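You operate a simulated robot arm through the tools that you are given. There is no shell and no other tool. Be economical: measure what you need, move in short steps, check, and stop when the job is done.

Carry out the task below with a simulated two-armed robot. There is one attempt and no reset: what you move stays moved.

JOB
Put the green filter cartridge from the steel top of the small winder in the carton there and the blue filter cartridge on the orange wire tangle there. Open the black bin lid. The order is free.

Only the result counts: the job must be done as asked and must still hold three seconds after the hand-in. Knocking over, shifting, dropping, spilling or breaking anything else fails it. A push-on lid holds only when it is set on centred and level and pressed home; a screw cap is set on level and turned clockwise until tight.

ROBOT AND FRAMES
Two 7-joint arms with two-finger parallel grippers on one trunk, on a base that drives. Base frame: it is fixed to the floor where the robot stands at the start and does not move with it; the origin is under the middle of the robot, x ahead of it, y to its left, z up; the surface under the hand at the start is at about z = 0.95. Lengths are in m, angles in rad, forces in N, time in s.
The left shoulder is at the start at [0.07, 0.13, 1.237], the right one opposite. With the tool pointing down near the work surface each hand reaches from about 0.22 to 0.52 m from the robot's upright axis, wherever it stands, measured 20 degrees to its own side. Places, roughly: black bin lid [-2.8, 0.2, 0.6]. Payload 1.57 kg a hand.
The tool frame of a hand sits at the grasp point between the pads (the TCP): z along the fingers, y along the line on which they close. The tips reach 0.03 m beyond it. Largest opening 0.08 m; finger width 0.017, thickness 0.012; the body of the gripper, 0.04 by 0.082 m, starts 0.08 m behind the TCP.
Orientation is that of the tool frame in the base frame, as [roll, pitch, yaw] about the fixed x, y, z axes, in that order (R = Rz(yaw) Ry(pitch) Rx(roll)). With the fingers straight down and closing along the base's y, the tool's x points along the base's -x, its y along +y and its z along -z.

CONTROLS
- The arms move only by the tool apply_moves. It takes "left_deltas", "right_deltas" or both (then of equal length, played together; a hand with none holds still); each is text: rows parted by semicolons, each of 7 numbers parted by spaces: the shift along the base's x, y, z in m, then the turn, a rotation vector about the base's x, y, z in rad, then the opening, from 0 (shut) to 1 (fully open). In form: x y z ax ay az gripper; .... A call has 1 to 12 rows; each row is the pose to reach, as a shift and turn from the pose commanded when the call began. Rows are played at 5 a second. More than 0.05 m and 0.15 rad between two rows, or a gripper value outside its range, and nothing of the call is played. A pose out of reach is approached as far as the arm can. The call stops where the force on the tool passes 40 N (or 10 N more than at its start, if that is more) or the arm is blocked; 0.2 s more then pass. Each finger travels about 0.108 m/s and halts on what it meets, pressing with about 28 N; the grip force reading is that of the motor and also rises with nothing between the fingers. The clock runs only during rows and for 0.2 s after the last one: add rows that repeat a pose to give the fingers time. It gives the time, the measured TCP pose, the force on the tool (base axes), the opening and the grip force at its end, in the units of the frame above (readings bear some noise), with the torque about the TCP (base axes, N m) and any sound that the robot's microphone picked up.
- Cameras (640 x 400 px; columns grow to the right, rows downward): "scene" is now at [0.1355, -0.0126, 1.4605]; the picture's right is [-0.14, -0.99, 0.00], its down [-0.61, 0.09, -0.79] and it looks along [0.78, -0.11, -0.62] (base axes); focal length 246 px, centre (320, 200). "left" rides on the left gripper at [0.072, 0.007, -0.122] in its tool frame; the picture's right is [-0.09, 1.00, 0.00], its down [-0.84, -0.08, -0.54] and it looks along [-0.54, -0.05, 0.84] (tool axes); focal length 238 px, centre (320, 200). "right" rides on the right gripper at [0.072, -0.007, -0.122] in its tool frame; the picture's right is [0.09, 1.00, 0.00], its down [-0.84, 0.08, -0.54] and it looks along [-0.54, 0.05, 0.84] (tool axes); focal length 238 px, centre (320, 200).
- grab_frame(camera): a new picture of that camera. No time passes.
- slide_trunk(by): slides the trunk up (or, below 0, down) by that many m; the arms and the scene camera ride with it, the base frame stays. It gives what a move gives, with no picture.
- steer(legs): drives the robot by 1 to 6 legs, each [ahead, left, turn to the left] in m, m and rad, along the robot's own axes; the way and the turn of a leg run together, so that a leg with both is an arc; at most 1.5 m and 3.142 rad a leg. The arms and the cameras ride along, it lands a little off, and it stops where it bumps. It gives what a move gives.
- head_to(pan, tilt): turns the head with the scene camera to pan (to the left, within 1.501 rad either way) and tilt (down, from -0.506 to 1.204), counted from straight ahead of the robot. It gives what a move gives.
- measure_at(camera, pixels): for up to 12 pixels [column, row] of the newest picture of that camera ("zoom" is the newest enlarged one), the place [x, y, z] in the base frame of the surface seen there, good to about 0.003 m. No time passes.
- zoom(camera, box): a new picture of the part [left, top, right, bottom] of that camera's present view, enlarged. No time passes.
- sign_off(): hands the job in; it is judged then, once.

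Work in short steps. Measure before you move; look again where a grasp or a placing could have gone wrong, and mend it. You have 110 turns and 108 pictures in all, those below and enlarged ones among them. Open the grippers and draw the arms clear of the work before you hand the job in, unless the task says otherwise; then end with one line.

The tools are called after "Call:" by a JSON object that holds its "name" and its "arguments". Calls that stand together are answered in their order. apply_moves: Moves the arms, as the interface text tells. Its arguments: {"type":"object","properties":{"left_deltas":{"type":"string"},"right_deltas":{"type":"string"}},"required":[]} The other tools are called the same way: slide_trunk (by) slides the trunk up or down; steer (legs) drives the base; head_to (pan, tilt) turns the head that bears the scene camera; grab_frame (camera) takes a picture; measure_at (camera, pixels) gives the place of the surface under pixels of a picture; zoom (camera, box) takes an enlarged picture of a part of a camera's view; sign_off () hands the job in.

At the start:

```text
clock: 0.0
left_ee_pos: [0.402, 0.2079, 1.2292]
left_tcp_rot: [-3.141, 0.0, -3.14]
left_wrist_force: [0.3, -0.7, 0.7]
left_moment: [-0.01, 0.0, -0.03]
left_grip_width: 0.08
left_grasp_force: 0.0
right_ee_pos: [0.3538, -0.1796, 1.2905]
right_tcp_rot: [-3.141, -0.001, -3.141]
right_wrist_force: [0.4, 0.3, 0.1]
right_moment: [0.04, 0.04, 0.01]
right_grip_width: 0.08
right_grasp_force: 0.1
trunk travel left (down, up): [-0.875, 0.065]
robot x, y, heading: [0.0, 0.0011, -0.004]
head pan, tilt: [-0.14, 0.663]
```

scene: 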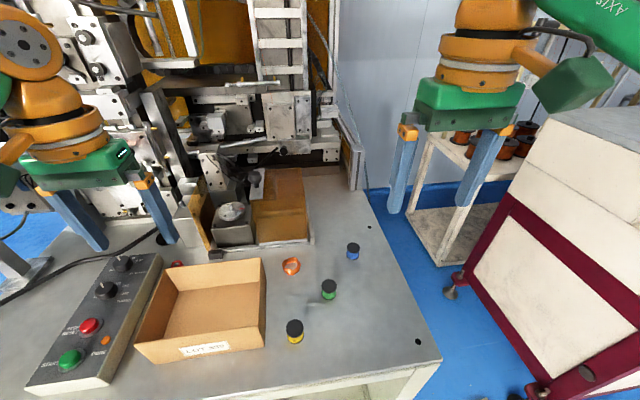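
right: 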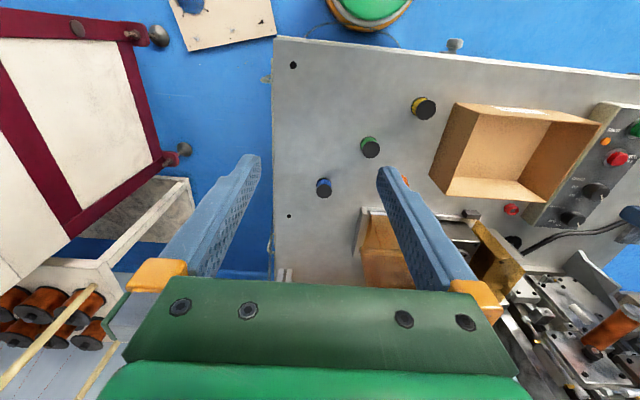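
left: 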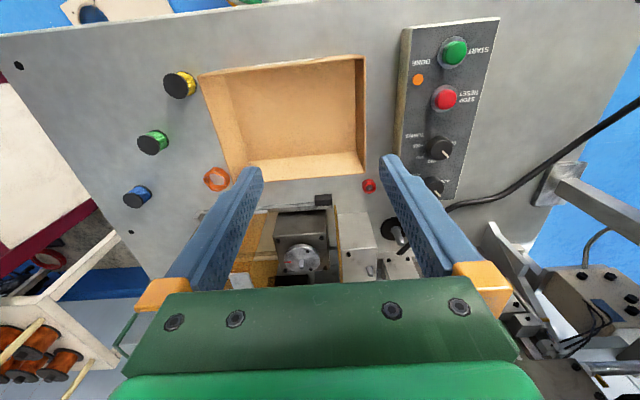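

The scene shows green (329,289), blue (353,251), yellow (294,331) cartridges, the orange tangle (291,266) and the carton (205,310). I measure them and zoom for detail.

Call:
{"name": "measure_at", "arguments": {"camera": "scene", "pixels": [[329, 284], [329, 296], [353, 246], [353, 256], [291, 264], [291, 273], [205, 310], [265, 265], [265, 345], [135, 345], [175, 270], [320, 320]]}}

Call:
{"name": "zoom", "arguments": {"camera": "scene", "box": [240, 220, 400, 350]}}

Call:
{"name": "zoom", "arguments": {"camera": "left", "box": [90, 50, 290, 230]}}

```text
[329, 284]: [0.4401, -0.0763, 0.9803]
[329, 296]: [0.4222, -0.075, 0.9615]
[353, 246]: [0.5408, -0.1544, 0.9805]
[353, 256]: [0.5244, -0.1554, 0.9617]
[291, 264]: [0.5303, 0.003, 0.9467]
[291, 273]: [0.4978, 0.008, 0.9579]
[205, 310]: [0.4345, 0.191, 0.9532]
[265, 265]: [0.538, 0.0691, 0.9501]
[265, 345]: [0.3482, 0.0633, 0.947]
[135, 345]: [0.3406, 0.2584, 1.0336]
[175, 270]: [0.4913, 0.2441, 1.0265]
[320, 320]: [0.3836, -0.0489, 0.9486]
```

```text
3.08 times, centred on (320, 285) of scene
```

zoom: 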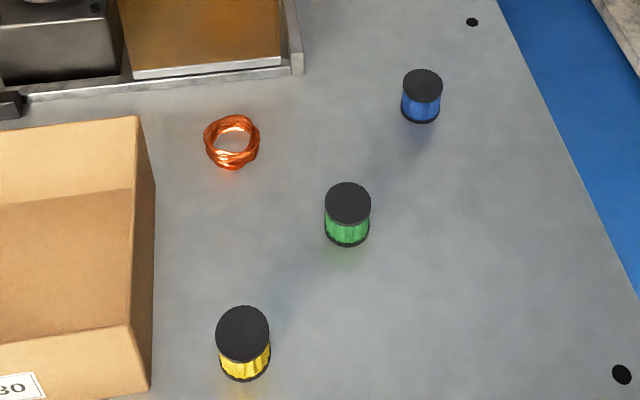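

```text
2.22 times, centred on (190, 140) of left
```

zoom: 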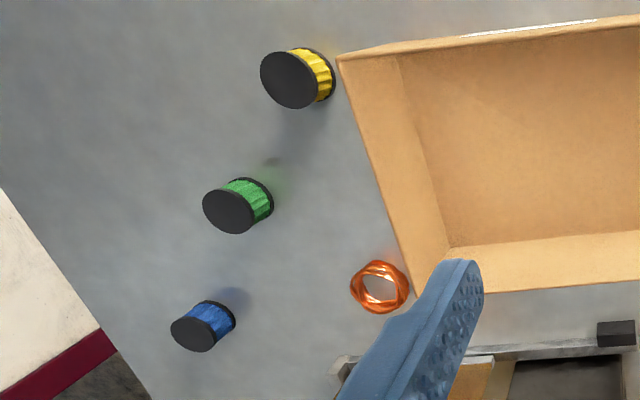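

The left zoom shows the tops and the ring clearly. I measure the tops, ring edges and carton rims in it.

Call:
{"name": "measure_at", "arguments": {"camera": "zoom", "pixels": [[191, 334], [230, 211], [290, 80], [353, 290], [407, 285], [380, 264], [380, 311], [380, 287], [342, 62], [415, 285], [450, 245], [172, 332]]}}

Call:
{"name": "measure_at", "arguments": {"camera": "left", "pixels": [[201, 77], [243, 167], [362, 57], [365, 157], [290, 110], [300, 110], [230, 160], [212, 90], [180, 82], [207, 205]]}}

```text
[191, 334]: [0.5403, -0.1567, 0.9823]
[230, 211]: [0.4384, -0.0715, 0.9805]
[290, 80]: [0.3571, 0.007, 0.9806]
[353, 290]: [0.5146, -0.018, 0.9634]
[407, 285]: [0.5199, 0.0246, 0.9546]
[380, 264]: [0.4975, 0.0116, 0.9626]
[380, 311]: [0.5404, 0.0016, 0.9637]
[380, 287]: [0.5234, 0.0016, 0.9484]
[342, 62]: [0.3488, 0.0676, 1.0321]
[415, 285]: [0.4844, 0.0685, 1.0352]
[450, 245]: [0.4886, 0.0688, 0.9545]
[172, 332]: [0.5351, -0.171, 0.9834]
```

```text
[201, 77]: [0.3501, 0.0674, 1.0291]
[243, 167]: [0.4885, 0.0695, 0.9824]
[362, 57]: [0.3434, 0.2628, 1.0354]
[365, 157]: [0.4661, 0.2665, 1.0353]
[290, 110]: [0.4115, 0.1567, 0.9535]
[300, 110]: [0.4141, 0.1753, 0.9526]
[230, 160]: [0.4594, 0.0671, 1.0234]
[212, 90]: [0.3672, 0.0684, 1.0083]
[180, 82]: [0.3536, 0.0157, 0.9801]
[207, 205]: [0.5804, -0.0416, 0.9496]
```

Blue top is at (0.540,-0.156,0.982), green (0.438,-0.072), ring centre about (0.519,0.003) top 0.963; carton x 0.345–0.487, y 0.068–0.266, rim 1.035. Blue is slightly beyond reach, so I look down for the clearance ahead of the base.

Call:
{"name": "head_to", "arguments": {"pan": 0.0, "tilt": 1.2}}

Call:
{"name": "grab_frame", "arguments": {"camera": "scene"}}

```text
clock: 1.0
left_ee_pos: [0.403, 0.2072, 1.2297]
left_tcp_rot: [-3.14, -0.002, -3.14]
left_wrist_force: [0.3, -0.4, 0.5]
left_moment: [-0.04, 0.03, -0.03]
left_grip_width: 0.0799
left_grasp_force: 0.0
right_ee_pos: [0.355, -0.1808, 1.2919]
right_tcp_rot: [3.141, 0.001, 3.141]
right_wrist_force: [-0.2, -0.6, -0.8]
right_moment: [0.02, 0.04, -0.02]
right_grip_width: 0.0801
right_grasp_force: 0.1
trunk travel left (down, up): [-0.875, 0.065]
robot x, y, heading: [0.0035, -0.0008, 0.0]
head pan, tilt: [0.0, 1.201]
```

```text
102 pictures are left
```

scene: 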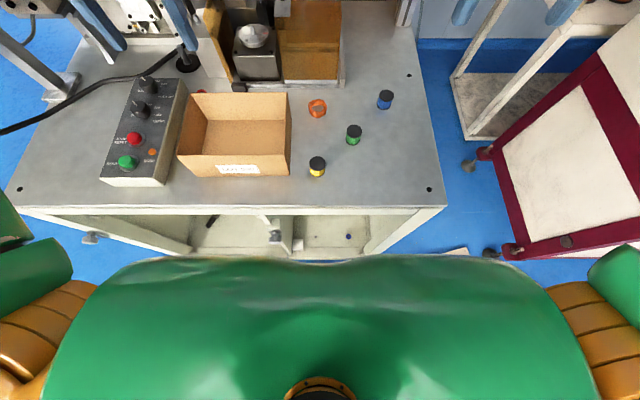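

I measure the table edge and the floor/shelf just ahead of the torso.

Call:
{"name": "measure_at", "arguments": {"camera": "scene", "pixels": [[300, 210], [300, 250], [430, 255], [300, 262], [200, 265], [420, 205], [320, 300]]}}

```text
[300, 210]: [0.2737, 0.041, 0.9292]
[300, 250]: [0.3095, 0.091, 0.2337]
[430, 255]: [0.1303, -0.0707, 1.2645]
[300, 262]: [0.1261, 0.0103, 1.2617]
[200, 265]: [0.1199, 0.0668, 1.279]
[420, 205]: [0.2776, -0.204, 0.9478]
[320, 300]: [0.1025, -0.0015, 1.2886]
```

Clearance ahead is limited (table edge x=0.274), so I start with green using the right hand: hover above it while the left hand moves aside.

Call:
{"name": "apply_moves", "arguments": {"right_deltas": "0.02 0.02 -0.03 0 0 0 1; 0.035 0.045 -0.06 0 0 0 1; 0.05 0.07 -0.09 0 0 0 1; 0.07 0.09 -0.12 0 0 0 1; 0.084 0.107 -0.16 0 0 0 1; 0.084 0.107 -0.2 0 0 0 1; 0.084 0.107 -0.231 0 0 0 1; 0.084 0.107 -0.231 0 0 0 1", "left_deltas": "-0.01 0.03 0 0 0 0 1; -0.02 0.06 0 0 0 0 1; -0.03 0.09 0 0 0 0 1; -0.05 0.12 0 0 0 0 1; -0.07 0.14 0 0 0 0 1; -0.07 0.14 0 0 0 0 1; -0.07 0.14 0 0 0 0 1; -0.07 0.14 0 0 0 0 1"}}

Call:
{"name": "grab_frame", "arguments": {"camera": "right"}}

Call:
{"name": "grab_frame", "arguments": {"camera": "scene"}}

```text
clock: 2.8
left_ee_pos: [0.3322, 0.3446, 1.2304]
left_tcp_rot: [-3.141, -0.002, -3.138]
left_wrist_force: [0.4, -0.1, -0.4]
left_moment: [0.0, -0.01, -0.02]
left_grip_width: 0.08
left_grasp_force: 0.1
right_ee_pos: [0.4372, -0.0717, 1.0606]
right_tcp_rot: [3.141, -0.001, 3.141]
right_wrist_force: [0.7, 0.4, 0.6]
right_moment: [-0.04, -0.01, 0.02]
right_grip_width: 0.0801
right_grasp_force: 0.0
trunk travel left (down, up): [-0.875, 0.065]
robot x, y, heading: [-0.0009, -0.0009, 0.003]
head pan, tilt: [0.0, 1.201]
```

```text
101 pictures are left
```

right: 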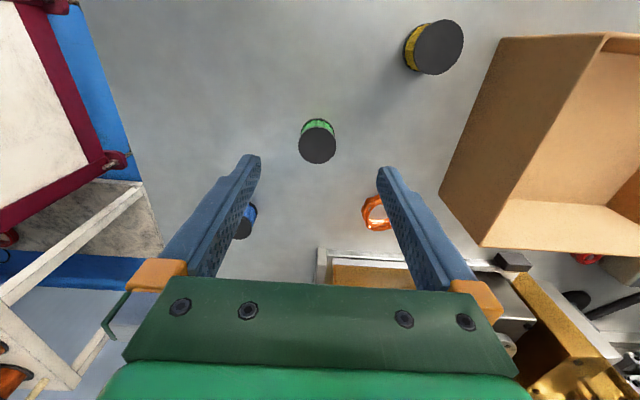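

```text
100 pictures are left
```

scene: 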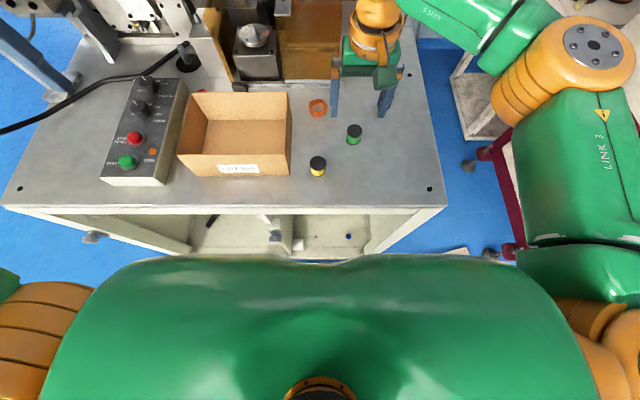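

Green top is at (317,143) in the right view; I measure it with the ring and blue as well.

Call:
{"name": "measure_at", "arguments": {"camera": "right", "pixels": [[317, 143], [301, 143], [334, 143], [317, 159], [434, 47], [366, 213], [375, 228], [377, 211], [375, 196]]}}

```text
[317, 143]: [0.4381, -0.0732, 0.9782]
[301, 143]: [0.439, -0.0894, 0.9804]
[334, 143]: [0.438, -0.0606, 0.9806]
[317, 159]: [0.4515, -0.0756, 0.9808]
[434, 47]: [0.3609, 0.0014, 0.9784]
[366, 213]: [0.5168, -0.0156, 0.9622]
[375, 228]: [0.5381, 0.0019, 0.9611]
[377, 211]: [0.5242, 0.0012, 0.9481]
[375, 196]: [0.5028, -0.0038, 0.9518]
```

Green centre (0.438,-0.074). Descend to TCP z≈0.983 (tips just above the top at 0.949) and close.

Call:
{"name": "apply_moves", "arguments": {"right_deltas": "0.001 -0.002 -0.03 0 0 0 1; 0.001 -0.002 -0.055 0 0 0 1; 0.001 -0.002 -0.077 0 0 0 1; 0.001 -0.002 -0.077 0 0 0 1; 0.001 -0.002 -0.077 0 0 0 0.6; 0.001 -0.002 -0.077 0 0 0 0.2; 0.001 -0.002 -0.077 0 0 0 0.2; 0.001 -0.002 -0.077 0 0 0 0.2"}}

Call:
{"name": "grab_frame", "arguments": {"camera": "right"}}

```text
clock: 4.6
left_ee_pos: [0.3336, 0.3451, 1.2296]
left_tcp_rot: [-3.14, -0.001, -3.141]
left_wrist_force: [0.2, -0.2, -0.4]
left_moment: [0.0, 0.02, -0.01]
left_grip_width: 0.08
left_grasp_force: 0.0
right_ee_pos: [0.4394, -0.0746, 0.9823]
right_tcp_rot: [-3.14, 0.001, -3.141]
right_wrist_force: [0.2, -0.9, 0.1]
right_moment: [0.0, 0.0, -0.04]
right_grip_width: 0.0276
right_grasp_force: 28.0
trunk travel left (down, up): [-0.875, 0.065]
robot x, y, heading: [-0.0009, -0.0032, -0.003]
head pan, tilt: [0.0, 1.201]
```

```text
99 pictures are left
```

right: 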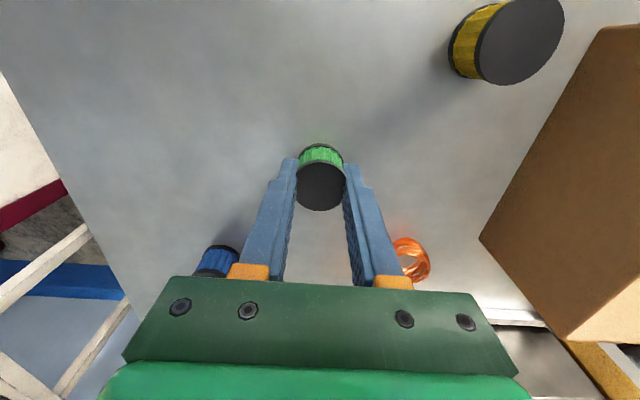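

Gripped (0.0276 m wide). Lift and carry over the carton to about (0.40,0.13).

Call:
{"name": "apply_moves", "arguments": {"right_deltas": "0 0 0.045 0 0 0 0.2; 0 0 0.09 0 0 0 0.2; 0 0 0.13 0 0 0 0.2; -0.01 0.045 0.13 0 0 0 0.2; -0.02 0.09 0.13 0 0 0 0.2; -0.03 0.135 0.13 0 0 0 0.2; -0.035 0.175 0.13 0 0 0 0.2; -0.035 0.205 0.13 0 0 0 0.2; -0.035 0.205 0.13 0 0 0 0.2"}}

Call:
{"name": "grab_frame", "arguments": {"camera": "right"}}

Call:
{"name": "grab_frame", "arguments": {"camera": "scene"}}

```text
clock: 6.6
left_ee_pos: [0.3332, 0.3458, 1.2282]
left_tcp_rot: [-3.14, -0.001, -3.141]
left_wrist_force: [-0.4, 0.6, 0.2]
left_moment: [0.01, 0.0, 0.01]
left_grip_width: 0.0798
left_grasp_force: 0.1
right_ee_pos: [0.3938, 0.069, 1.1132]
right_tcp_rot: [3.141, 0.002, 3.141]
right_wrist_force: [0.9, -0.7, 0.2]
right_moment: [0.02, -0.03, 0.02]
right_grip_width: 0.0307
right_grasp_force: 28.2
right hand out of reach, approached as far as the arm can: row 6, 7, 8, 9
trunk travel left (down, up): [-0.875, 0.065]
robot x, y, heading: [-0.0014, 0.0029, 0.004]
head pan, tilt: [0.0, 1.201]
```

```text
98 pictures are left
```

right: 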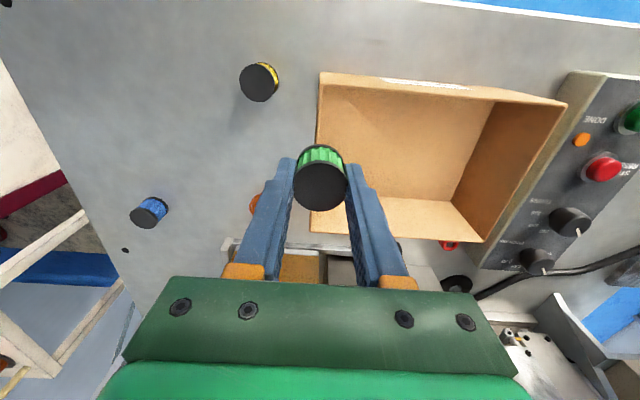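

```text
97 pictures are left
```

scene: 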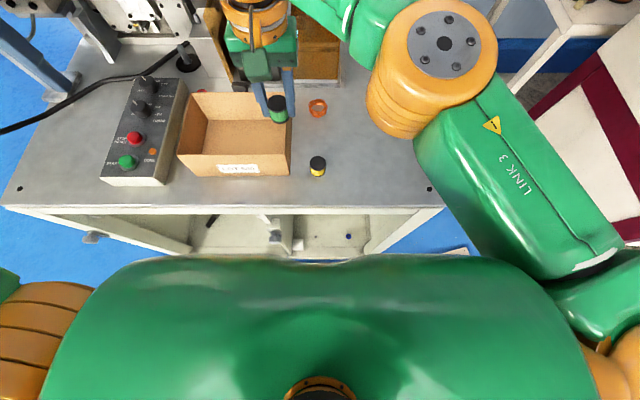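

The arm ran out of reach at (0.394,0.069). With the cartridge held at safe height above the rim, I drive the base 0.09 m left to bring it over the carton.

Call:
{"name": "steer", "arguments": {"legs": [[0, 0.085, 0]]}}

Call:
{"name": "grab_frame", "arguments": {"camera": "right"}}

```text
clock: 7.6
left_ee_pos: [0.333, 0.4203, 1.232]
left_tcp_rot: [3.137, 0.0, -3.141]
left_wrist_force: [-0.1, -0.2, -0.2]
left_moment: [0.06, -0.01, -0.01]
left_grip_width: 0.0802
left_grasp_force: 0.1
right_ee_pos: [0.3952, 0.1442, 1.1131]
right_tcp_rot: [3.134, 0.002, 3.139]
right_wrist_force: [0.7, 0.1, 0.3]
right_moment: [0.04, 0.01, 0.02]
right_grip_width: 0.0309
right_grasp_force: 27.8
trunk travel left (down, up): [-0.875, 0.065]
robot x, y, heading: [0.0003, 0.0875, 0.002]
head pan, tilt: [0.0, 1.201]
```

```text
96 pictures are left
```

right: 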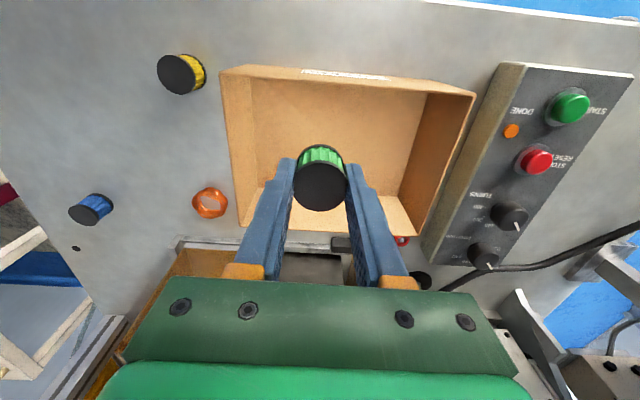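

Cartridge is over the carton at (0.395,0.144). A small downward test step first to see where commands are counted from.

Call:
{"name": "apply_moves", "arguments": {"right_deltas": "0 0 -0.01 0 0 0 0.2; 0 0 -0.02 0 0 0 0.2"}}

```text
clock: 8.2
left_ee_pos: [0.334, 0.4252, 1.2297]
left_tcp_rot: [3.139, -0.002, 3.141]
left_wrist_force: [0.0, 0.4, 0.4]
left_moment: [0.02, -0.02, -0.02]
left_grip_width: 0.0801
left_grasp_force: 0.0
right_ee_pos: [0.3957, 0.1485, 1.092]
right_tcp_rot: [3.139, 0.002, 3.14]
right_wrist_force: [-0.8, -0.4, 0.3]
right_moment: [0.04, -0.03, -0.02]
right_grip_width: 0.0308
right_grasp_force: 28.2
trunk travel left (down, up): [-0.875, 0.065]
robot x, y, heading: [-0.0005, 0.0833, -0.0]
head pan, tilt: [0.0, 1.201]
```

The command tracks the real pose. Lower to TCP z≈0.988 (carton floor 0.953), then open partly and rise.

Call:
{"name": "apply_moves", "arguments": {"right_deltas": "0 0 -0.04 0 0 0 0.2; 0 0 -0.075 0 0 0 0.2; 0 0 -0.095 0 0 0 0.2; 0 0 -0.103 0 0 0 0.2; 0 0 -0.103 0 0 0 0.2"}}

Call:
{"name": "grab_frame", "arguments": {"camera": "right"}}

```text
clock: 9.4
left_ee_pos: [0.335, 0.4271, 1.2305]
left_tcp_rot: [-3.139, 0.0, 3.141]
left_wrist_force: [0.5, -0.5, 0.0]
left_moment: [0.01, 0.01, 0.01]
left_grip_width: 0.0801
left_grasp_force: 0.0
right_ee_pos: [0.3935, 0.1517, 0.9908]
right_tcp_rot: [3.14, 0.002, 3.14]
right_wrist_force: [0.1, 0.2, 0.8]
right_moment: [-0.02, -0.02, -0.01]
right_grip_width: 0.0309
right_grasp_force: 28.1
trunk travel left (down, up): [-0.875, 0.065]
robot x, y, heading: [0.0022, 0.0836, 0.001]
head pan, tilt: [0.0, 1.201]
```

```text
95 pictures are left
```

right: 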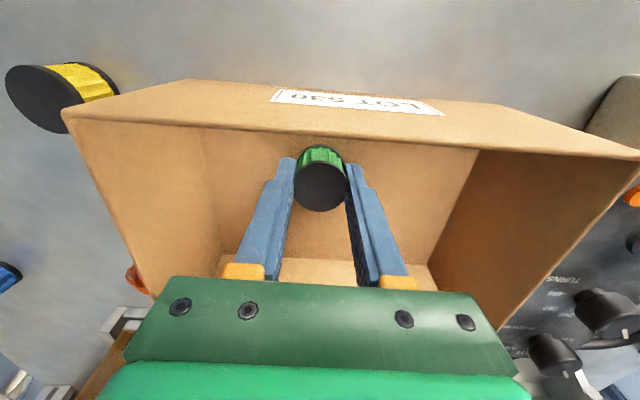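

No contact yet at 0.991; go 4 mm lower in small rows, then open and rise.

Call:
{"name": "apply_moves", "arguments": {"right_deltas": "0 0 -0.002 0 0 0 0.2; 0 0 -0.004 0 0 0 0.2; 0 0 -0.004 0 0 0 0.4; 0 0 -0.004 0 0 0 0.7; 0 0 -0.004 0 0 0 0.8; 0 0 0.03 0 0 0 0.8; 0 0 0.07 0 0 0 0.8; 0 0 0.11 0 0 0 0.8"}}

Call:
{"name": "grab_frame", "arguments": {"camera": "right"}}

```text
clock: 11.2
left_ee_pos: [0.3334, 0.4291, 1.2299]
left_tcp_rot: [-3.139, 0.001, -3.141]
left_wrist_force: [-0.1, 1.1, 0.3]
left_moment: [0.0, -0.01, 0.03]
left_grip_width: 0.0802
left_grasp_force: 0.0
right_ee_pos: [0.3958, 0.1501, 1.0999]
right_tcp_rot: [3.14, 0.003, 3.138]
right_wrist_force: [0.0, 0.2, -0.7]
right_moment: [0.02, 0.0, 0.02]
right_grip_width: 0.0641
right_grasp_force: 0.0
trunk travel left (down, up): [-0.875, 0.065]
robot x, y, heading: [0.0003, 0.0858, -0.003]
head pan, tilt: [0.0, 1.201]
```

```text
94 pictures are left
```

right: 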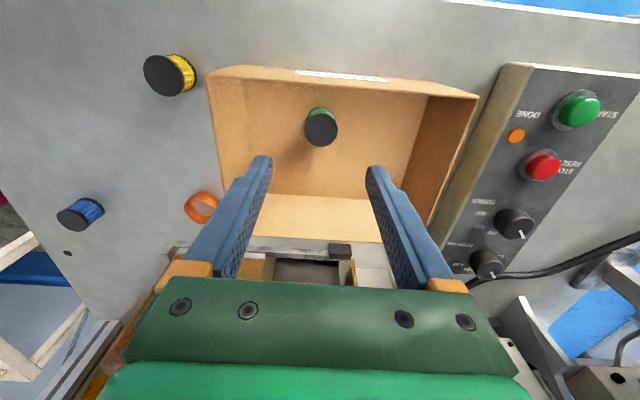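

Green stands upright in the carton. Now I retract both hands a bit so the base can drive forward: right hand to the right and up, left hand back.

Call:
{"name": "apply_moves", "arguments": {"right_deltas": "0 0 0.03 0 0 0 0.8; -0.01 -0.03 0.05 0 0 0 0.8; -0.02 -0.07 0.05 0 0 0 0.8; -0.02 -0.11 0.05 0 0 0 0.8; -0.02 -0.15 0.05 0 0 0 0.8; -0.02 -0.19 0.05 0 0 0 0.8; -0.02 -0.19 0.05 0 0 0 0.8", "left_deltas": "-0.02 0 0 0 0 0 1; -0.04 0 0 0 0 0 1; -0.06 0 0 0 0 0 1; -0.08 0 0 0 0 0 1; -0.08 0 0 0 0 0 1; -0.08 0 0 0 0 0 1; -0.08 0 0 0 0 0 1"}}

Call:
{"name": "steer", "arguments": {"legs": [[0.05, -0.02, 0]]}}

Call:
{"name": "grab_frame", "arguments": {"camera": "scene"}}

```text
clock: 12.8
left_ee_pos: [0.2827, 0.4199, 1.2205]
left_tcp_rot: [-3.14, -0.002, -3.141]
left_wrist_force: [0.5, -0.7, 0.1]
left_moment: [0.0, -0.01, -0.04]
left_grip_width: 0.0797
left_grasp_force: 0.1
left hand out of reach, approached as far as the arm can: row 3, 4, 5, 6, 7
right_ee_pos: [0.3762, -0.04, 1.1503]
right_tcp_rot: [3.14, 0.002, 3.14]
right_wrist_force: [0.1, 0.7, -1.4]
right_moment: [-0.01, 0.02, 0.03]
right_grip_width: 0.0641
right_grasp_force: 0.1
trunk travel left (down, up): [-0.875, 0.065]
robot x, y, heading: [0.0009, 0.0854, 0.003]
head pan, tilt: [0.0, 1.201]
```

```text
clock: 13.8
left_ee_pos: [0.3218, 0.4038, 1.2213]
left_tcp_rot: [-3.138, 0.007, -3.14]
left_wrist_force: [-0.2, 0.8, -0.8]
left_moment: [0.0, -0.07, 0.03]
left_grip_width: 0.0801
left_grasp_force: 0.0
right_ee_pos: [0.4177, -0.0553, 1.1539]
right_tcp_rot: [-3.139, 0.008, 3.139]
right_wrist_force: [-0.2, 0.5, 0.7]
right_moment: [-0.09, -0.07, -0.01]
right_grip_width: 0.064
right_grasp_force: 0.1
trunk travel left (down, up): [-0.875, 0.065]
robot x, y, heading: [0.0497, 0.0638, -0.002]
head pan, tilt: [0.0, 1.201]
```

```text
93 pictures are left
```

scene: 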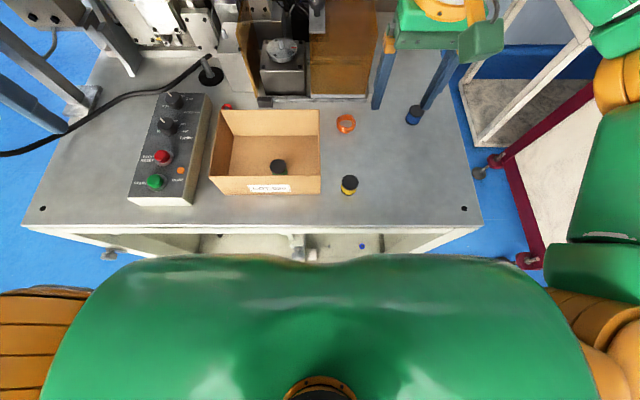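

No bump after 0.05 m. Go another 0.035 m ahead.

Call:
{"name": "steer", "arguments": {"legs": [[0.035, -0.015, 0]]}}

Call:
{"name": "grab_frame", "arguments": {"camera": "right"}}

```text
clock: 14.7
left_ee_pos: [0.3417, 0.3933, 1.2216]
left_tcp_rot: [3.141, -0.001, -3.131]
left_wrist_force: [1.2, 1.1, 0.5]
left_moment: [0.0, 0.01, 0.01]
left_grip_width: 0.0801
left_grasp_force: 0.1
right_ee_pos: [0.442, -0.0642, 1.1499]
right_tcp_rot: [3.141, 0.001, -3.133]
right_wrist_force: [1.1, -0.3, 1.1]
right_moment: [0.0, 0.0, 0.0]
right_grip_width: 0.064
right_grasp_force: 0.0
trunk travel left (down, up): [-0.875, 0.065]
robot x, y, heading: [0.0627, 0.0556, 0.007]
head pan, tilt: [0.0, 1.201]
stopped in leg 1: the robot was blocked; the commanded pose is now the measured one
```

```text
92 pictures are left
```

right: 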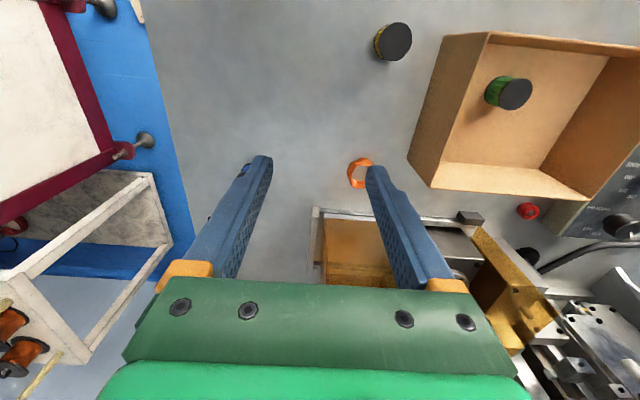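

Lightly blocked at x=0.063; that should suffice. I move over blue (0.540,-0.156) at z≈1.06 and check.

Call:
{"name": "apply_moves", "arguments": {"right_deltas": "0.02 -0.02 0 0 0 0 1; 0.04 -0.04 0 0 0 0 1; 0.06 -0.06 -0.02 0 0 0 1; 0.08 -0.08 -0.05 0 0 0 1; 0.098 -0.092 -0.09 0 0 0 1; 0.098 -0.092 -0.09 0 0 0 1"}}

Call:
{"name": "grab_frame", "arguments": {"camera": "right"}}

Call:
{"name": "grab_frame", "arguments": {"camera": "scene"}}

```text
clock: 16.1
left_ee_pos: [0.3424, 0.3946, 1.2207]
left_tcp_rot: [3.141, -0.001, -3.131]
left_wrist_force: [-0.6, 0.0, -0.6]
left_moment: [-0.01, 0.03, 0.02]
left_grip_width: 0.0798
left_grasp_force: 0.1
right_ee_pos: [0.5382, -0.1571, 1.0595]
right_tcp_rot: [3.141, -0.001, -3.134]
right_wrist_force: [-0.3, 0.1, -0.6]
right_moment: [-0.02, 0.01, -0.01]
right_grip_width: 0.0801
right_grasp_force: 0.0
trunk travel left (down, up): [-0.875, 0.065]
robot x, y, heading: [0.0672, 0.0565, 0.011]
head pan, tilt: [0.0, 1.201]
```

```text
91 pictures are left
```

right: 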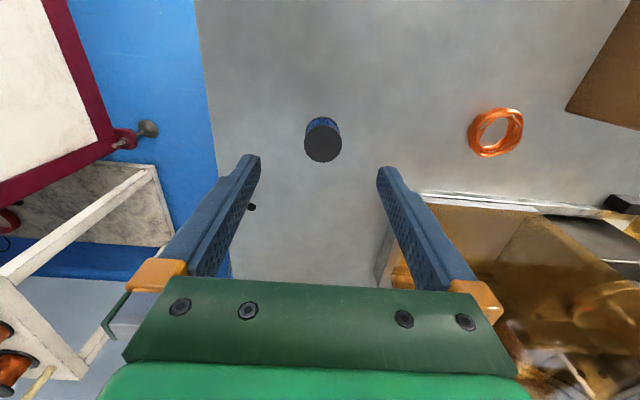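

```text
90 pictures are left
```

scene: 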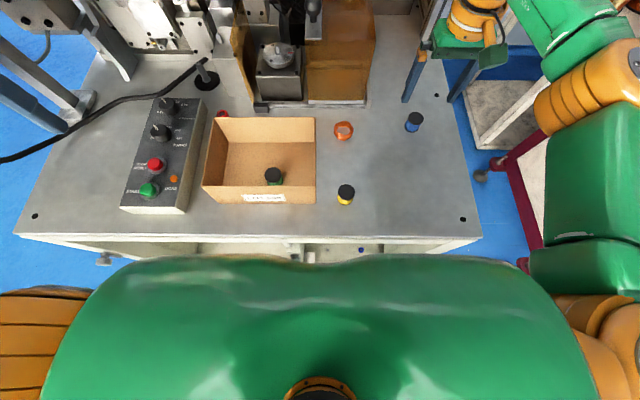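

Within reach. I measure blue's top, the ring and the nearby machine plate for clearance.

Call:
{"name": "measure_at", "arguments": {"camera": "right", "pixels": [[323, 143], [306, 143], [341, 143], [323, 160], [495, 133], [470, 135], [520, 128], [496, 110], [492, 155], [480, 198], [470, 215], [600, 215]]}}

Call:
{"name": "zoom", "arguments": {"camera": "right", "box": [440, 80, 580, 180]}}

Call:
{"name": "measure_at", "arguments": {"camera": "scene", "pixels": [[343, 131], [336, 131], [351, 130], [343, 123], [344, 139], [340, 100], [320, 60], [340, 40], [370, 40], [290, 100], [280, 55], [315, 10]]}}

```text
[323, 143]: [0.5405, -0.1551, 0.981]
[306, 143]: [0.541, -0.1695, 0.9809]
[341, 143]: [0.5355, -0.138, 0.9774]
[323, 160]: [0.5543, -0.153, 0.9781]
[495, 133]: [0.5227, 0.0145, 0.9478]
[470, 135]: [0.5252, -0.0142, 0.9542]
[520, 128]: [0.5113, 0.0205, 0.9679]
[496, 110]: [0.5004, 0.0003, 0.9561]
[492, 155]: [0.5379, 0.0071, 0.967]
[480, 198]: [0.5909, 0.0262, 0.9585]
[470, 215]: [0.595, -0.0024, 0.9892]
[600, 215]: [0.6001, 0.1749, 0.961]
```

```text
4.00 times, centred on (510, 130) of right
```

zoom: 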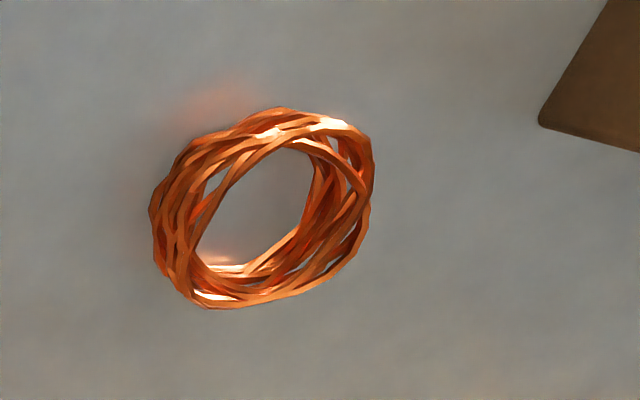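

```text
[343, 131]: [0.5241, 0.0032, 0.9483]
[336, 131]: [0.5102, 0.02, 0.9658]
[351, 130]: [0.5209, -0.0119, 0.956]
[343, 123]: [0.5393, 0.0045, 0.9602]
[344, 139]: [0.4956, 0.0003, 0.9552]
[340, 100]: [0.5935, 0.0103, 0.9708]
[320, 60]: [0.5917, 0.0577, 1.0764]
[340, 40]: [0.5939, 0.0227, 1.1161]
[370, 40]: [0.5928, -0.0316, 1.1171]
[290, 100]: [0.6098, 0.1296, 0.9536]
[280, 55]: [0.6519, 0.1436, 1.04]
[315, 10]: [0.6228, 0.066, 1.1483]
```

Blue centre (0.5405,-0.155); ring centre ≈(0.519,0.004), top 0.955–0.967; machine panel at x≈0.593 leaves room. Descend on blue and grip.

Call:
{"name": "apply_moves", "arguments": {"right_deltas": "0.002 0.001 -0.03 0 0 0 1; 0.002 0.001 -0.055 0 0 0 1; 0.002 0.001 -0.076 0 0 0 1; 0.002 0.001 -0.076 0 0 0 1; 0.002 0.001 -0.076 0 0 0 0.6; 0.002 0.001 -0.076 0 0 0 0.2; 0.002 0.001 -0.076 0 0 0 0.2; 0.002 0.001 -0.076 0 0 0 0.2"}}

Call:
{"name": "grab_frame", "arguments": {"camera": "right"}}

```text
clock: 17.9
left_ee_pos: [0.3431, 0.3934, 1.2213]
left_tcp_rot: [-3.141, -0.002, -3.129]
left_wrist_force: [0.1, -0.4, 0.6]
left_moment: [0.01, 0.02, 0.02]
left_grip_width: 0.0799
left_grasp_force: 0.2
right_ee_pos: [0.5421, -0.1559, 0.984]
right_tcp_rot: [3.138, 0.001, -3.134]
right_wrist_force: [-0.5, 0.1, 0.2]
right_moment: [-0.01, 0.0, -0.02]
right_grip_width: 0.0275
right_grasp_force: 28.3
trunk travel left (down, up): [-0.875, 0.065]
robot x, y, heading: [0.0657, 0.0546, 0.011]
head pan, tilt: [0.0, 1.201]
```

```text
88 pictures are left
```

right: 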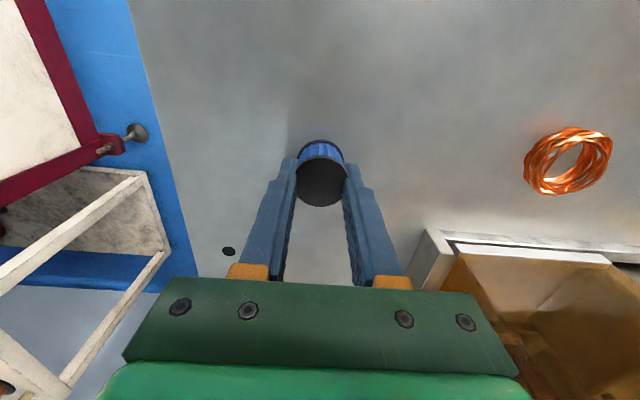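

Blue gripped (0.0275). Lift 7 cm and carry to above the ring.

Call:
{"name": "apply_moves", "arguments": {"right_deltas": "0 0 0.035 0 0 0 0.2; 0 0 0.07 0 0 0 0.2; -0.02 0.03 0.07 0 0 0 0.2; -0.023 0.07 0.07 0 0 0 0.2; -0.023 0.11 0.07 0 0 0 0.2; -0.023 0.145 0.07 0 0 0 0.2; -0.023 0.16 0.07 0 0 0 0.2; -0.023 0.16 0.07 0 0 0 0.2"}}

Call:
{"name": "grab_frame", "arguments": {"camera": "right"}}

Call:
{"name": "zoom", "arguments": {"camera": "scene", "box": [260, 40, 420, 140]}}

```text
clock: 19.7
left_ee_pos: [0.3428, 0.3933, 1.2209]
left_tcp_rot: [3.141, -0.002, -3.131]
left_wrist_force: [0.5, -0.4, 0.4]
left_moment: [-0.01, -0.03, 0.02]
left_grip_width: 0.0801
left_grasp_force: 0.0
right_ee_pos: [0.5201, 0.0052, 1.0552]
right_tcp_rot: [3.139, 0.0, -3.135]
right_wrist_force: [-0.1, -0.2, 0.7]
right_moment: [0.0, 0.02, 0.03]
right_grip_width: 0.0272
right_grasp_force: 27.9
trunk travel left (down, up): [-0.875, 0.065]
robot x, y, heading: [0.0622, 0.0554, 0.01]
head pan, tilt: [0.0, 1.201]
```

```text
87 pictures are left
```

right: 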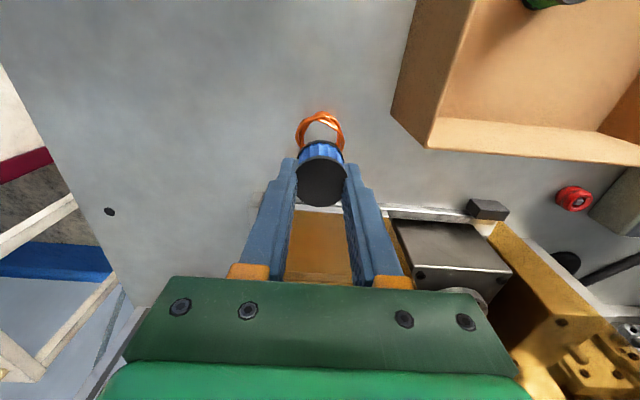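

```text
4.00 times, centred on (340, 90) of scene
```

zoom: 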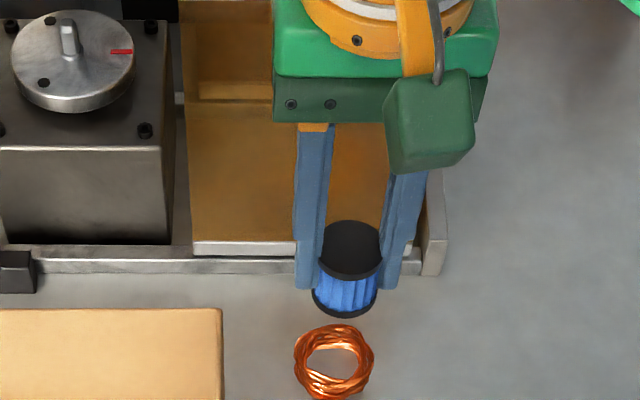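

Aligned over the ring (TCP 0.520,0.005 vs ring 0.5185,0.004). Lower to 1.003, just above contact.

Call:
{"name": "apply_moves", "arguments": {"right_deltas": "-0.001 -0.001 -0.025 0 0 0 0.2; -0.001 -0.001 -0.045 0 0 0 0.2; -0.001 -0.001 -0.051 0 0 0 0.2; -0.001 -0.001 -0.051 0 0 0 0.2"}}

Call:
{"name": "zoom", "arguments": {"camera": "scene", "box": [300, 90, 400, 150]}}

Call:
{"name": "zoom", "arguments": {"camera": "right", "box": [240, 80, 400, 230]}}

```text
clock: 20.7
left_ee_pos: [0.3422, 0.3945, 1.2218]
left_tcp_rot: [-3.14, 0.0, -3.132]
left_wrist_force: [-0.5, -0.6, 0.3]
left_moment: [0.0, -0.01, 0.01]
left_grip_width: 0.08
left_grasp_force: 0.1
right_ee_pos: [0.5182, 0.004, 1.0039]
right_tcp_rot: [3.139, 0.002, -3.134]
right_wrist_force: [-0.5, 0.4, -1.1]
right_moment: [0.0, 0.05, 0.03]
right_grip_width: 0.0272
right_grasp_force: 28.3
trunk travel left (down, up): [-0.875, 0.065]
robot x, y, heading: [0.0667, 0.0561, 0.007]
head pan, tilt: [0.0, 1.201]
```

```text
6.40 times, centred on (350, 120) of scene
```

zoom: 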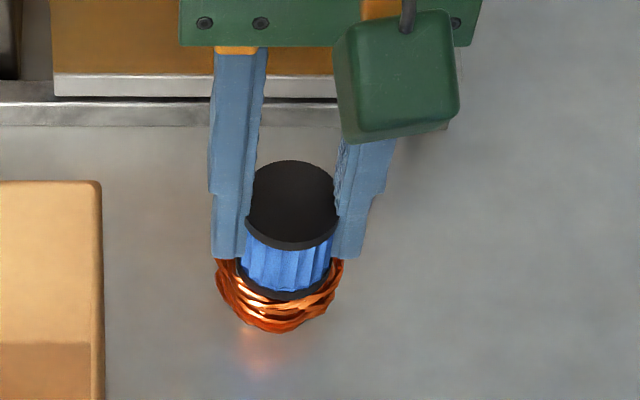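

```text
2.67 times, centred on (320, 155) of right
```

zoom: 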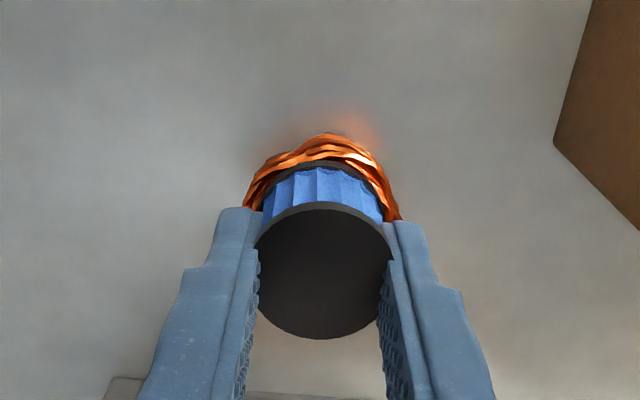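

Nicely centred. Lower in 1 mm rows, watching force.

Call:
{"name": "apply_moves", "arguments": {"right_deltas": "0 0 -0.001 0 0 0 0.2; 0 0 -0.002 0 0 0 0.2; 0 0 -0.003 0 0 0 0.2; 0 0 -0.004 0 0 0 0.2"}}

```text
clock: 21.7
left_ee_pos: [0.3391, 0.3941, 1.223]
left_tcp_rot: [-3.141, 0.002, -3.133]
left_wrist_force: [0.3, -0.2, 0.0]
left_moment: [0.0, -0.01, 0.0]
left_grip_width: 0.0798
left_grasp_force: 0.0
right_ee_pos: [0.5143, 0.0043, 1.0021]
right_tcp_rot: [3.14, 0.006, -3.136]
right_wrist_force: [8.6, 0.1, 29.5]
right_moment: [-0.06, -0.27, 0.0]
right_grip_width: 0.0276
right_grasp_force: 27.7
trunk travel left (down, up): [-0.875, 0.065]
robot x, y, heading: [0.0647, 0.0573, 0.01]
head pan, tilt: [0.0, 1.201]
```

Firm contact (29 N) near 1.002 and a slight shift in x. Ease up 3 mm and look.

Call:
{"name": "apply_moves", "arguments": {"right_deltas": "0 0 0.0025 0 0 0 0.2; 0 0 0.0025 0 0 0 0.2"}}

Call:
{"name": "zoom", "arguments": {"camera": "scene", "box": [300, 90, 400, 150]}}

Call:
{"name": "zoom", "arguments": {"camera": "right", "box": [240, 80, 400, 230]}}

```text
clock: 22.3
left_ee_pos: [0.3393, 0.3944, 1.2213]
left_tcp_rot: [-3.139, 0.001, -3.132]
left_wrist_force: [-0.1, 0.3, 0.0]
left_moment: [0.01, 0.02, -0.01]
left_grip_width: 0.0802
left_grasp_force: 0.0
right_ee_pos: [0.5152, 0.0032, 1.0015]
right_tcp_rot: [3.141, 0.0, -3.132]
right_wrist_force: [-0.8, 0.5, 7.4]
right_moment: [0.05, 0.05, 0.02]
right_grip_width: 0.0273
right_grasp_force: 28.0
trunk travel left (down, up): [-0.875, 0.065]
robot x, y, heading: [0.0655, 0.0541, 0.01]
head pan, tilt: [0.0, 1.201]
```

```text
6.40 times, centred on (350, 120) of scene
```

zoom: 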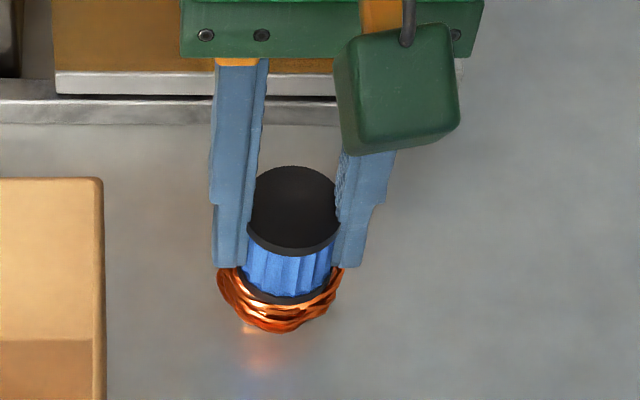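

```text
2.67 times, centred on (320, 155) of right
```

zoom: 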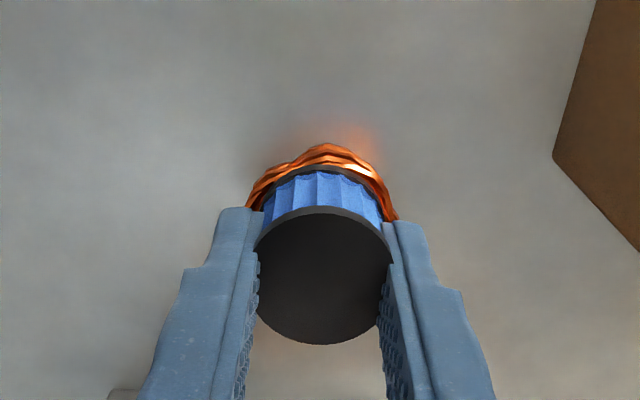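

Cartridge is about 3 mm toward -x of the ring centre, still pressed 7 N. Lift slightly, shift +3 mm x and settle lightly.

Call:
{"name": "apply_moves", "arguments": {"right_deltas": "0 0 0.003 0 0 0 0.2; 0.003 0 0.003 0 0 0 0.2; 0.003 0 0.003 0 0 0 0.2; 0.003 0 0.002 0 0 0 0.2; 0.003 0 0.001 0 0 0 0.2; 0.003 0 0.001 0 0 0 0.2"}}

Call:
{"name": "zoom", "arguments": {"camera": "scene", "box": [300, 90, 400, 150]}}

Call:
{"name": "zoom", "arguments": {"camera": "right", "box": [240, 80, 400, 230]}}

```text
clock: 23.7
left_ee_pos: [0.3415, 0.3946, 1.2216]
left_tcp_rot: [3.141, 0.0, -3.131]
left_wrist_force: [0.5, -0.2, 0.3]
left_moment: [-0.04, -0.01, 0.03]
left_grip_width: 0.0798
left_grasp_force: 0.1
right_ee_pos: [0.5201, 0.0036, 1.004]
right_tcp_rot: [3.14, 0.002, -3.136]
right_wrist_force: [0.4, -1.0, 0.2]
right_moment: [-0.02, -0.04, -0.01]
right_grip_width: 0.0273
right_grasp_force: 28.4
trunk travel left (down, up): [-0.875, 0.065]
robot x, y, heading: [0.0603, 0.0526, 0.009]
head pan, tilt: [0.0, 1.201]
```

```text
6.40 times, centred on (350, 120) of scene
```

zoom: 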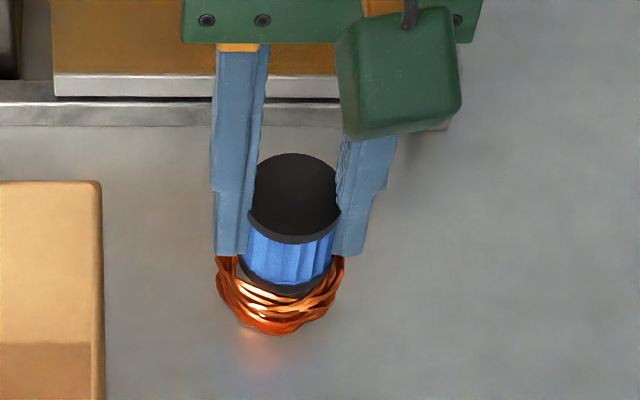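

```text
2.67 times, centred on (320, 155) of right
```

zoom: 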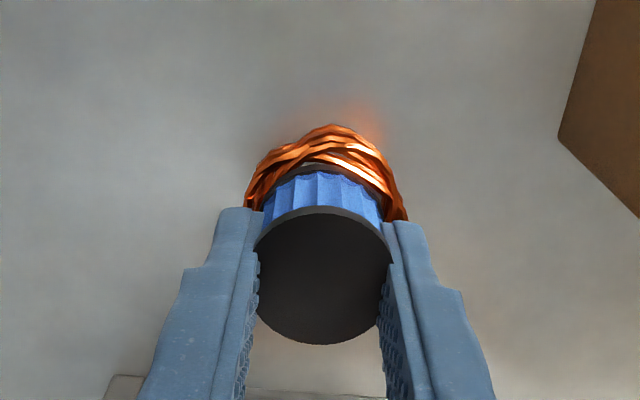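

Free of contact at 1.004, x=0.520 — shift back 1 mm and lower 2 mm gently.

Call:
{"name": "apply_moves", "arguments": {"right_deltas": "-0.0015 0 0 0 0 0 0.2; -0.0015 0 -0.001 0 0 0 0.2; -0.0015 0 -0.001 0 0 0 0.2"}}

```text
clock: 24.5
left_ee_pos: [0.3411, 0.3927, 1.2209]
left_tcp_rot: [-3.141, 0.0, -3.132]
left_wrist_force: [0.0, 0.0, 0.0]
left_moment: [0.01, -0.02, 0.0]
left_grip_width: 0.0802
left_grasp_force: 0.0
right_ee_pos: [0.5189, 0.004, 1.002]
right_tcp_rot: [3.139, 0.002, -3.134]
right_wrist_force: [0.5, -1.0, 1.6]
right_moment: [-0.02, -0.01, 0.0]
right_grip_width: 0.0272
right_grasp_force: 28.2
trunk travel left (down, up): [-0.875, 0.065]
robot x, y, heading: [0.0645, 0.0557, 0.007]
head pan, tilt: [0.0, 1.201]
```

Light contact (1.6 N) at (0.519,0.004). One more half-mm, then open slowly and symmetric.

Call:
{"name": "apply_moves", "arguments": {"right_deltas": "0 0 -0.0007 0 0 0 0.2; 0 0 -0.0007 0 0 0 0.2; 0 0 -0.0007 0 0 0 0.38; 0 0 -0.0007 0 0 0 0.45; 0 0 -0.0007 0 0 0 0.55; 0 0 -0.0007 0 0 0 0.55"}}

Call:
{"name": "zoom", "arguments": {"camera": "scene", "box": [300, 90, 400, 150]}}

Call:
{"name": "zoom", "arguments": {"camera": "right", "box": [240, 80, 400, 230]}}

```text
clock: 25.9
left_ee_pos: [0.3421, 0.3943, 1.2219]
left_tcp_rot: [-3.14, -0.001, -3.132]
left_wrist_force: [0.7, -0.6, 0.0]
left_moment: [0.01, -0.03, 0.0]
left_grip_width: 0.0798
left_grasp_force: 0.1
right_ee_pos: [0.5173, 0.0048, 1.0013]
right_tcp_rot: [3.14, 0.0, -3.134]
right_wrist_force: [0.4, 0.1, -0.4]
right_moment: [0.04, 0.05, 0.02]
right_grip_width: 0.0437
right_grasp_force: 0.1
trunk travel left (down, up): [-0.875, 0.065]
robot x, y, heading: [0.0655, 0.0555, 0.006]
head pan, tilt: [0.0, 1.201]
```

```text
6.40 times, centred on (350, 120) of scene
```

zoom: 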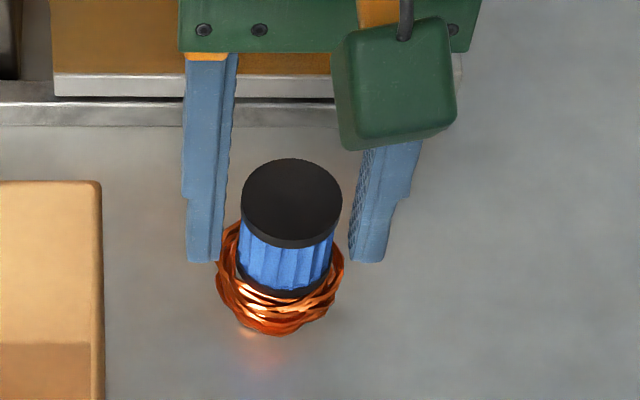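

```text
2.67 times, centred on (320, 155) of right
```

zoom: 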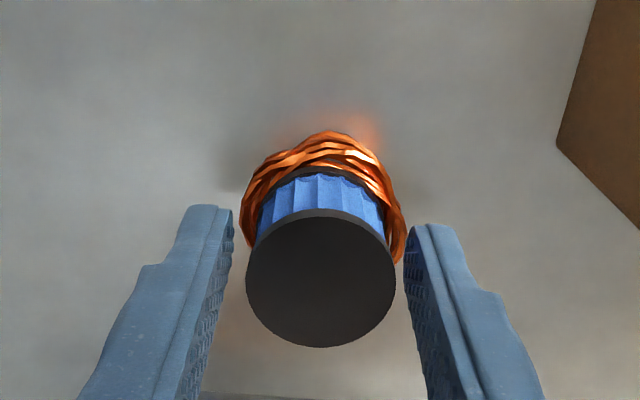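

Blue stands on the tangle, upright or nearly so, with clear gaps to the fingers. Rise straight up and away to the right, then check.

Call:
{"name": "apply_moves", "arguments": {"right_deltas": "0 0 0.01 0 0 0 0.6; 0 0 0.03 0 0 0 0.65; 0 0 0.07 0 0 0 0.65; 0 0 0.11 0 0 0 0.65; -0.02 -0.03 0.14 0 0 0 0.65; -0.06 -0.06 0.15 0 0 0 0.65; -0.1 -0.09 0.15 0 0 0 0.65; -0.13 -0.12 0.15 0 0 0 0.65; -0.13 -0.12 0.15 0 0 0 0.65"}}

Call:
{"name": "grab_frame", "arguments": {"camera": "scene"}}

Call:
{"name": "zoom", "arguments": {"camera": "scene", "box": [300, 90, 400, 150]}}

```text
refused: row 6 steps farther than a row can; nothing moved
```

```text
77 pictures are left
```

scene: 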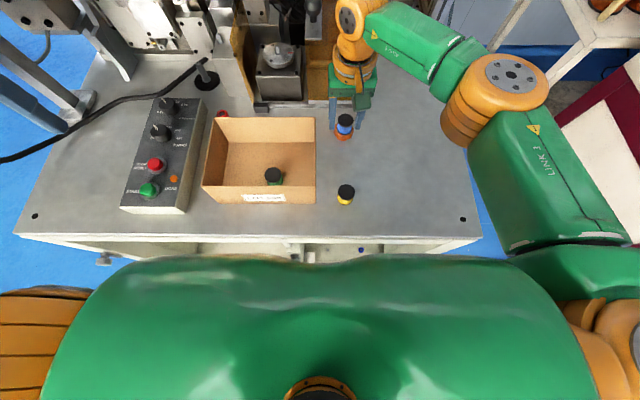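

```text
6.40 times, centred on (350, 120) of scene
```

zoom: 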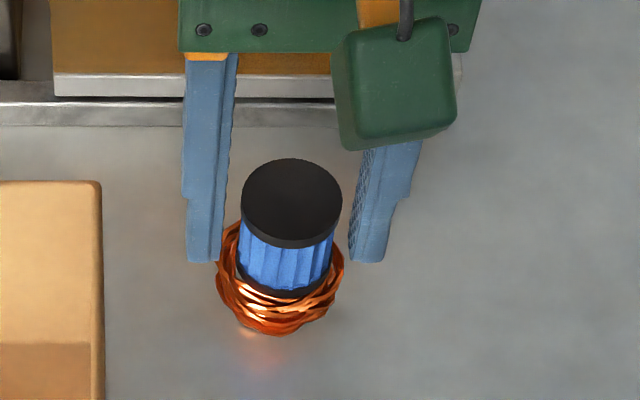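

The call was refused for a step too long; I repeat it with shorter steps.

Call:
{"name": "apply_moves", "arguments": {"right_deltas": "0 0 0.01 0 0 0 0.6; 0 0 0.03 0 0 0 0.65; 0 0 0.07 0 0 0 0.65; 0 0 0.11 0 0 0 0.65; -0.02 -0.02 0.14 0 0 0 0.65; -0.05 -0.05 0.15 0 0 0 0.65; -0.08 -0.08 0.15 0 0 0 0.65; -0.11 -0.11 0.15 0 0 0 0.65; -0.13 -0.14 0.15 0 0 0 0.65; -0.13 -0.14 0.15 0 0 0 0.65"}}

Call:
{"name": "zoom", "arguments": {"camera": "scene", "box": [300, 90, 400, 150]}}

Call:
{"name": "grab_frame", "arguments": {"camera": "right"}}

```text
clock: 28.1
left_ee_pos: [0.3418, 0.3941, 1.2216]
left_tcp_rot: [-3.139, -0.003, -3.131]
left_wrist_force: [0.0, 0.0, -0.3]
left_moment: [0.0, -0.04, -0.02]
left_grip_width: 0.0799
left_grasp_force: 0.0
right_ee_pos: [0.3886, -0.1358, 1.1511]
right_tcp_rot: [3.14, 0.002, -3.134]
right_wrist_force: [0.9, 0.3, -0.7]
right_moment: [-0.01, -0.01, 0.01]
right_grip_width: 0.0521
right_grasp_force: 0.1
trunk travel left (down, up): [-0.875, 0.065]
robot x, y, heading: [0.062, 0.057, 0.009]
head pan, tilt: [0.0, 1.201]
```

```text
6.40 times, centred on (350, 120) of scene
```

zoom: 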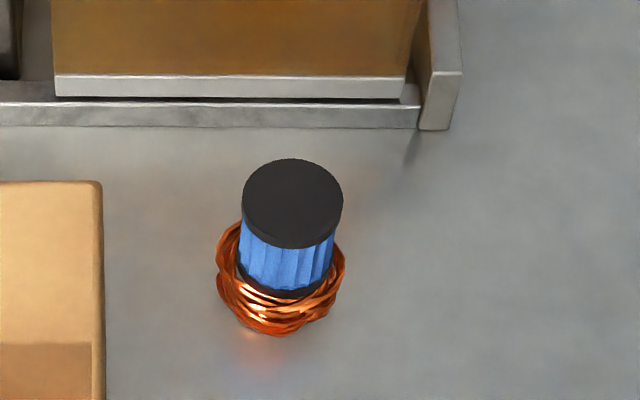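

```text
74 pictures are left
```

right: 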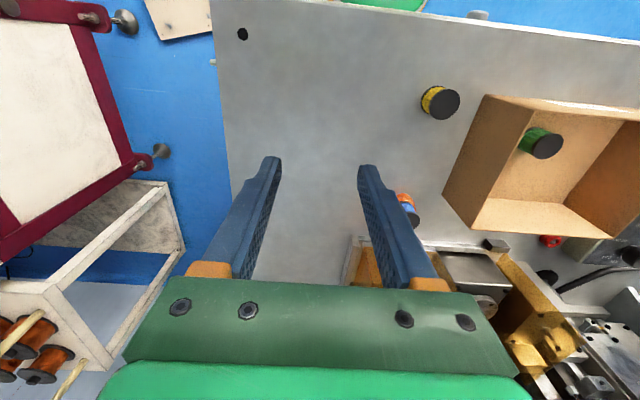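

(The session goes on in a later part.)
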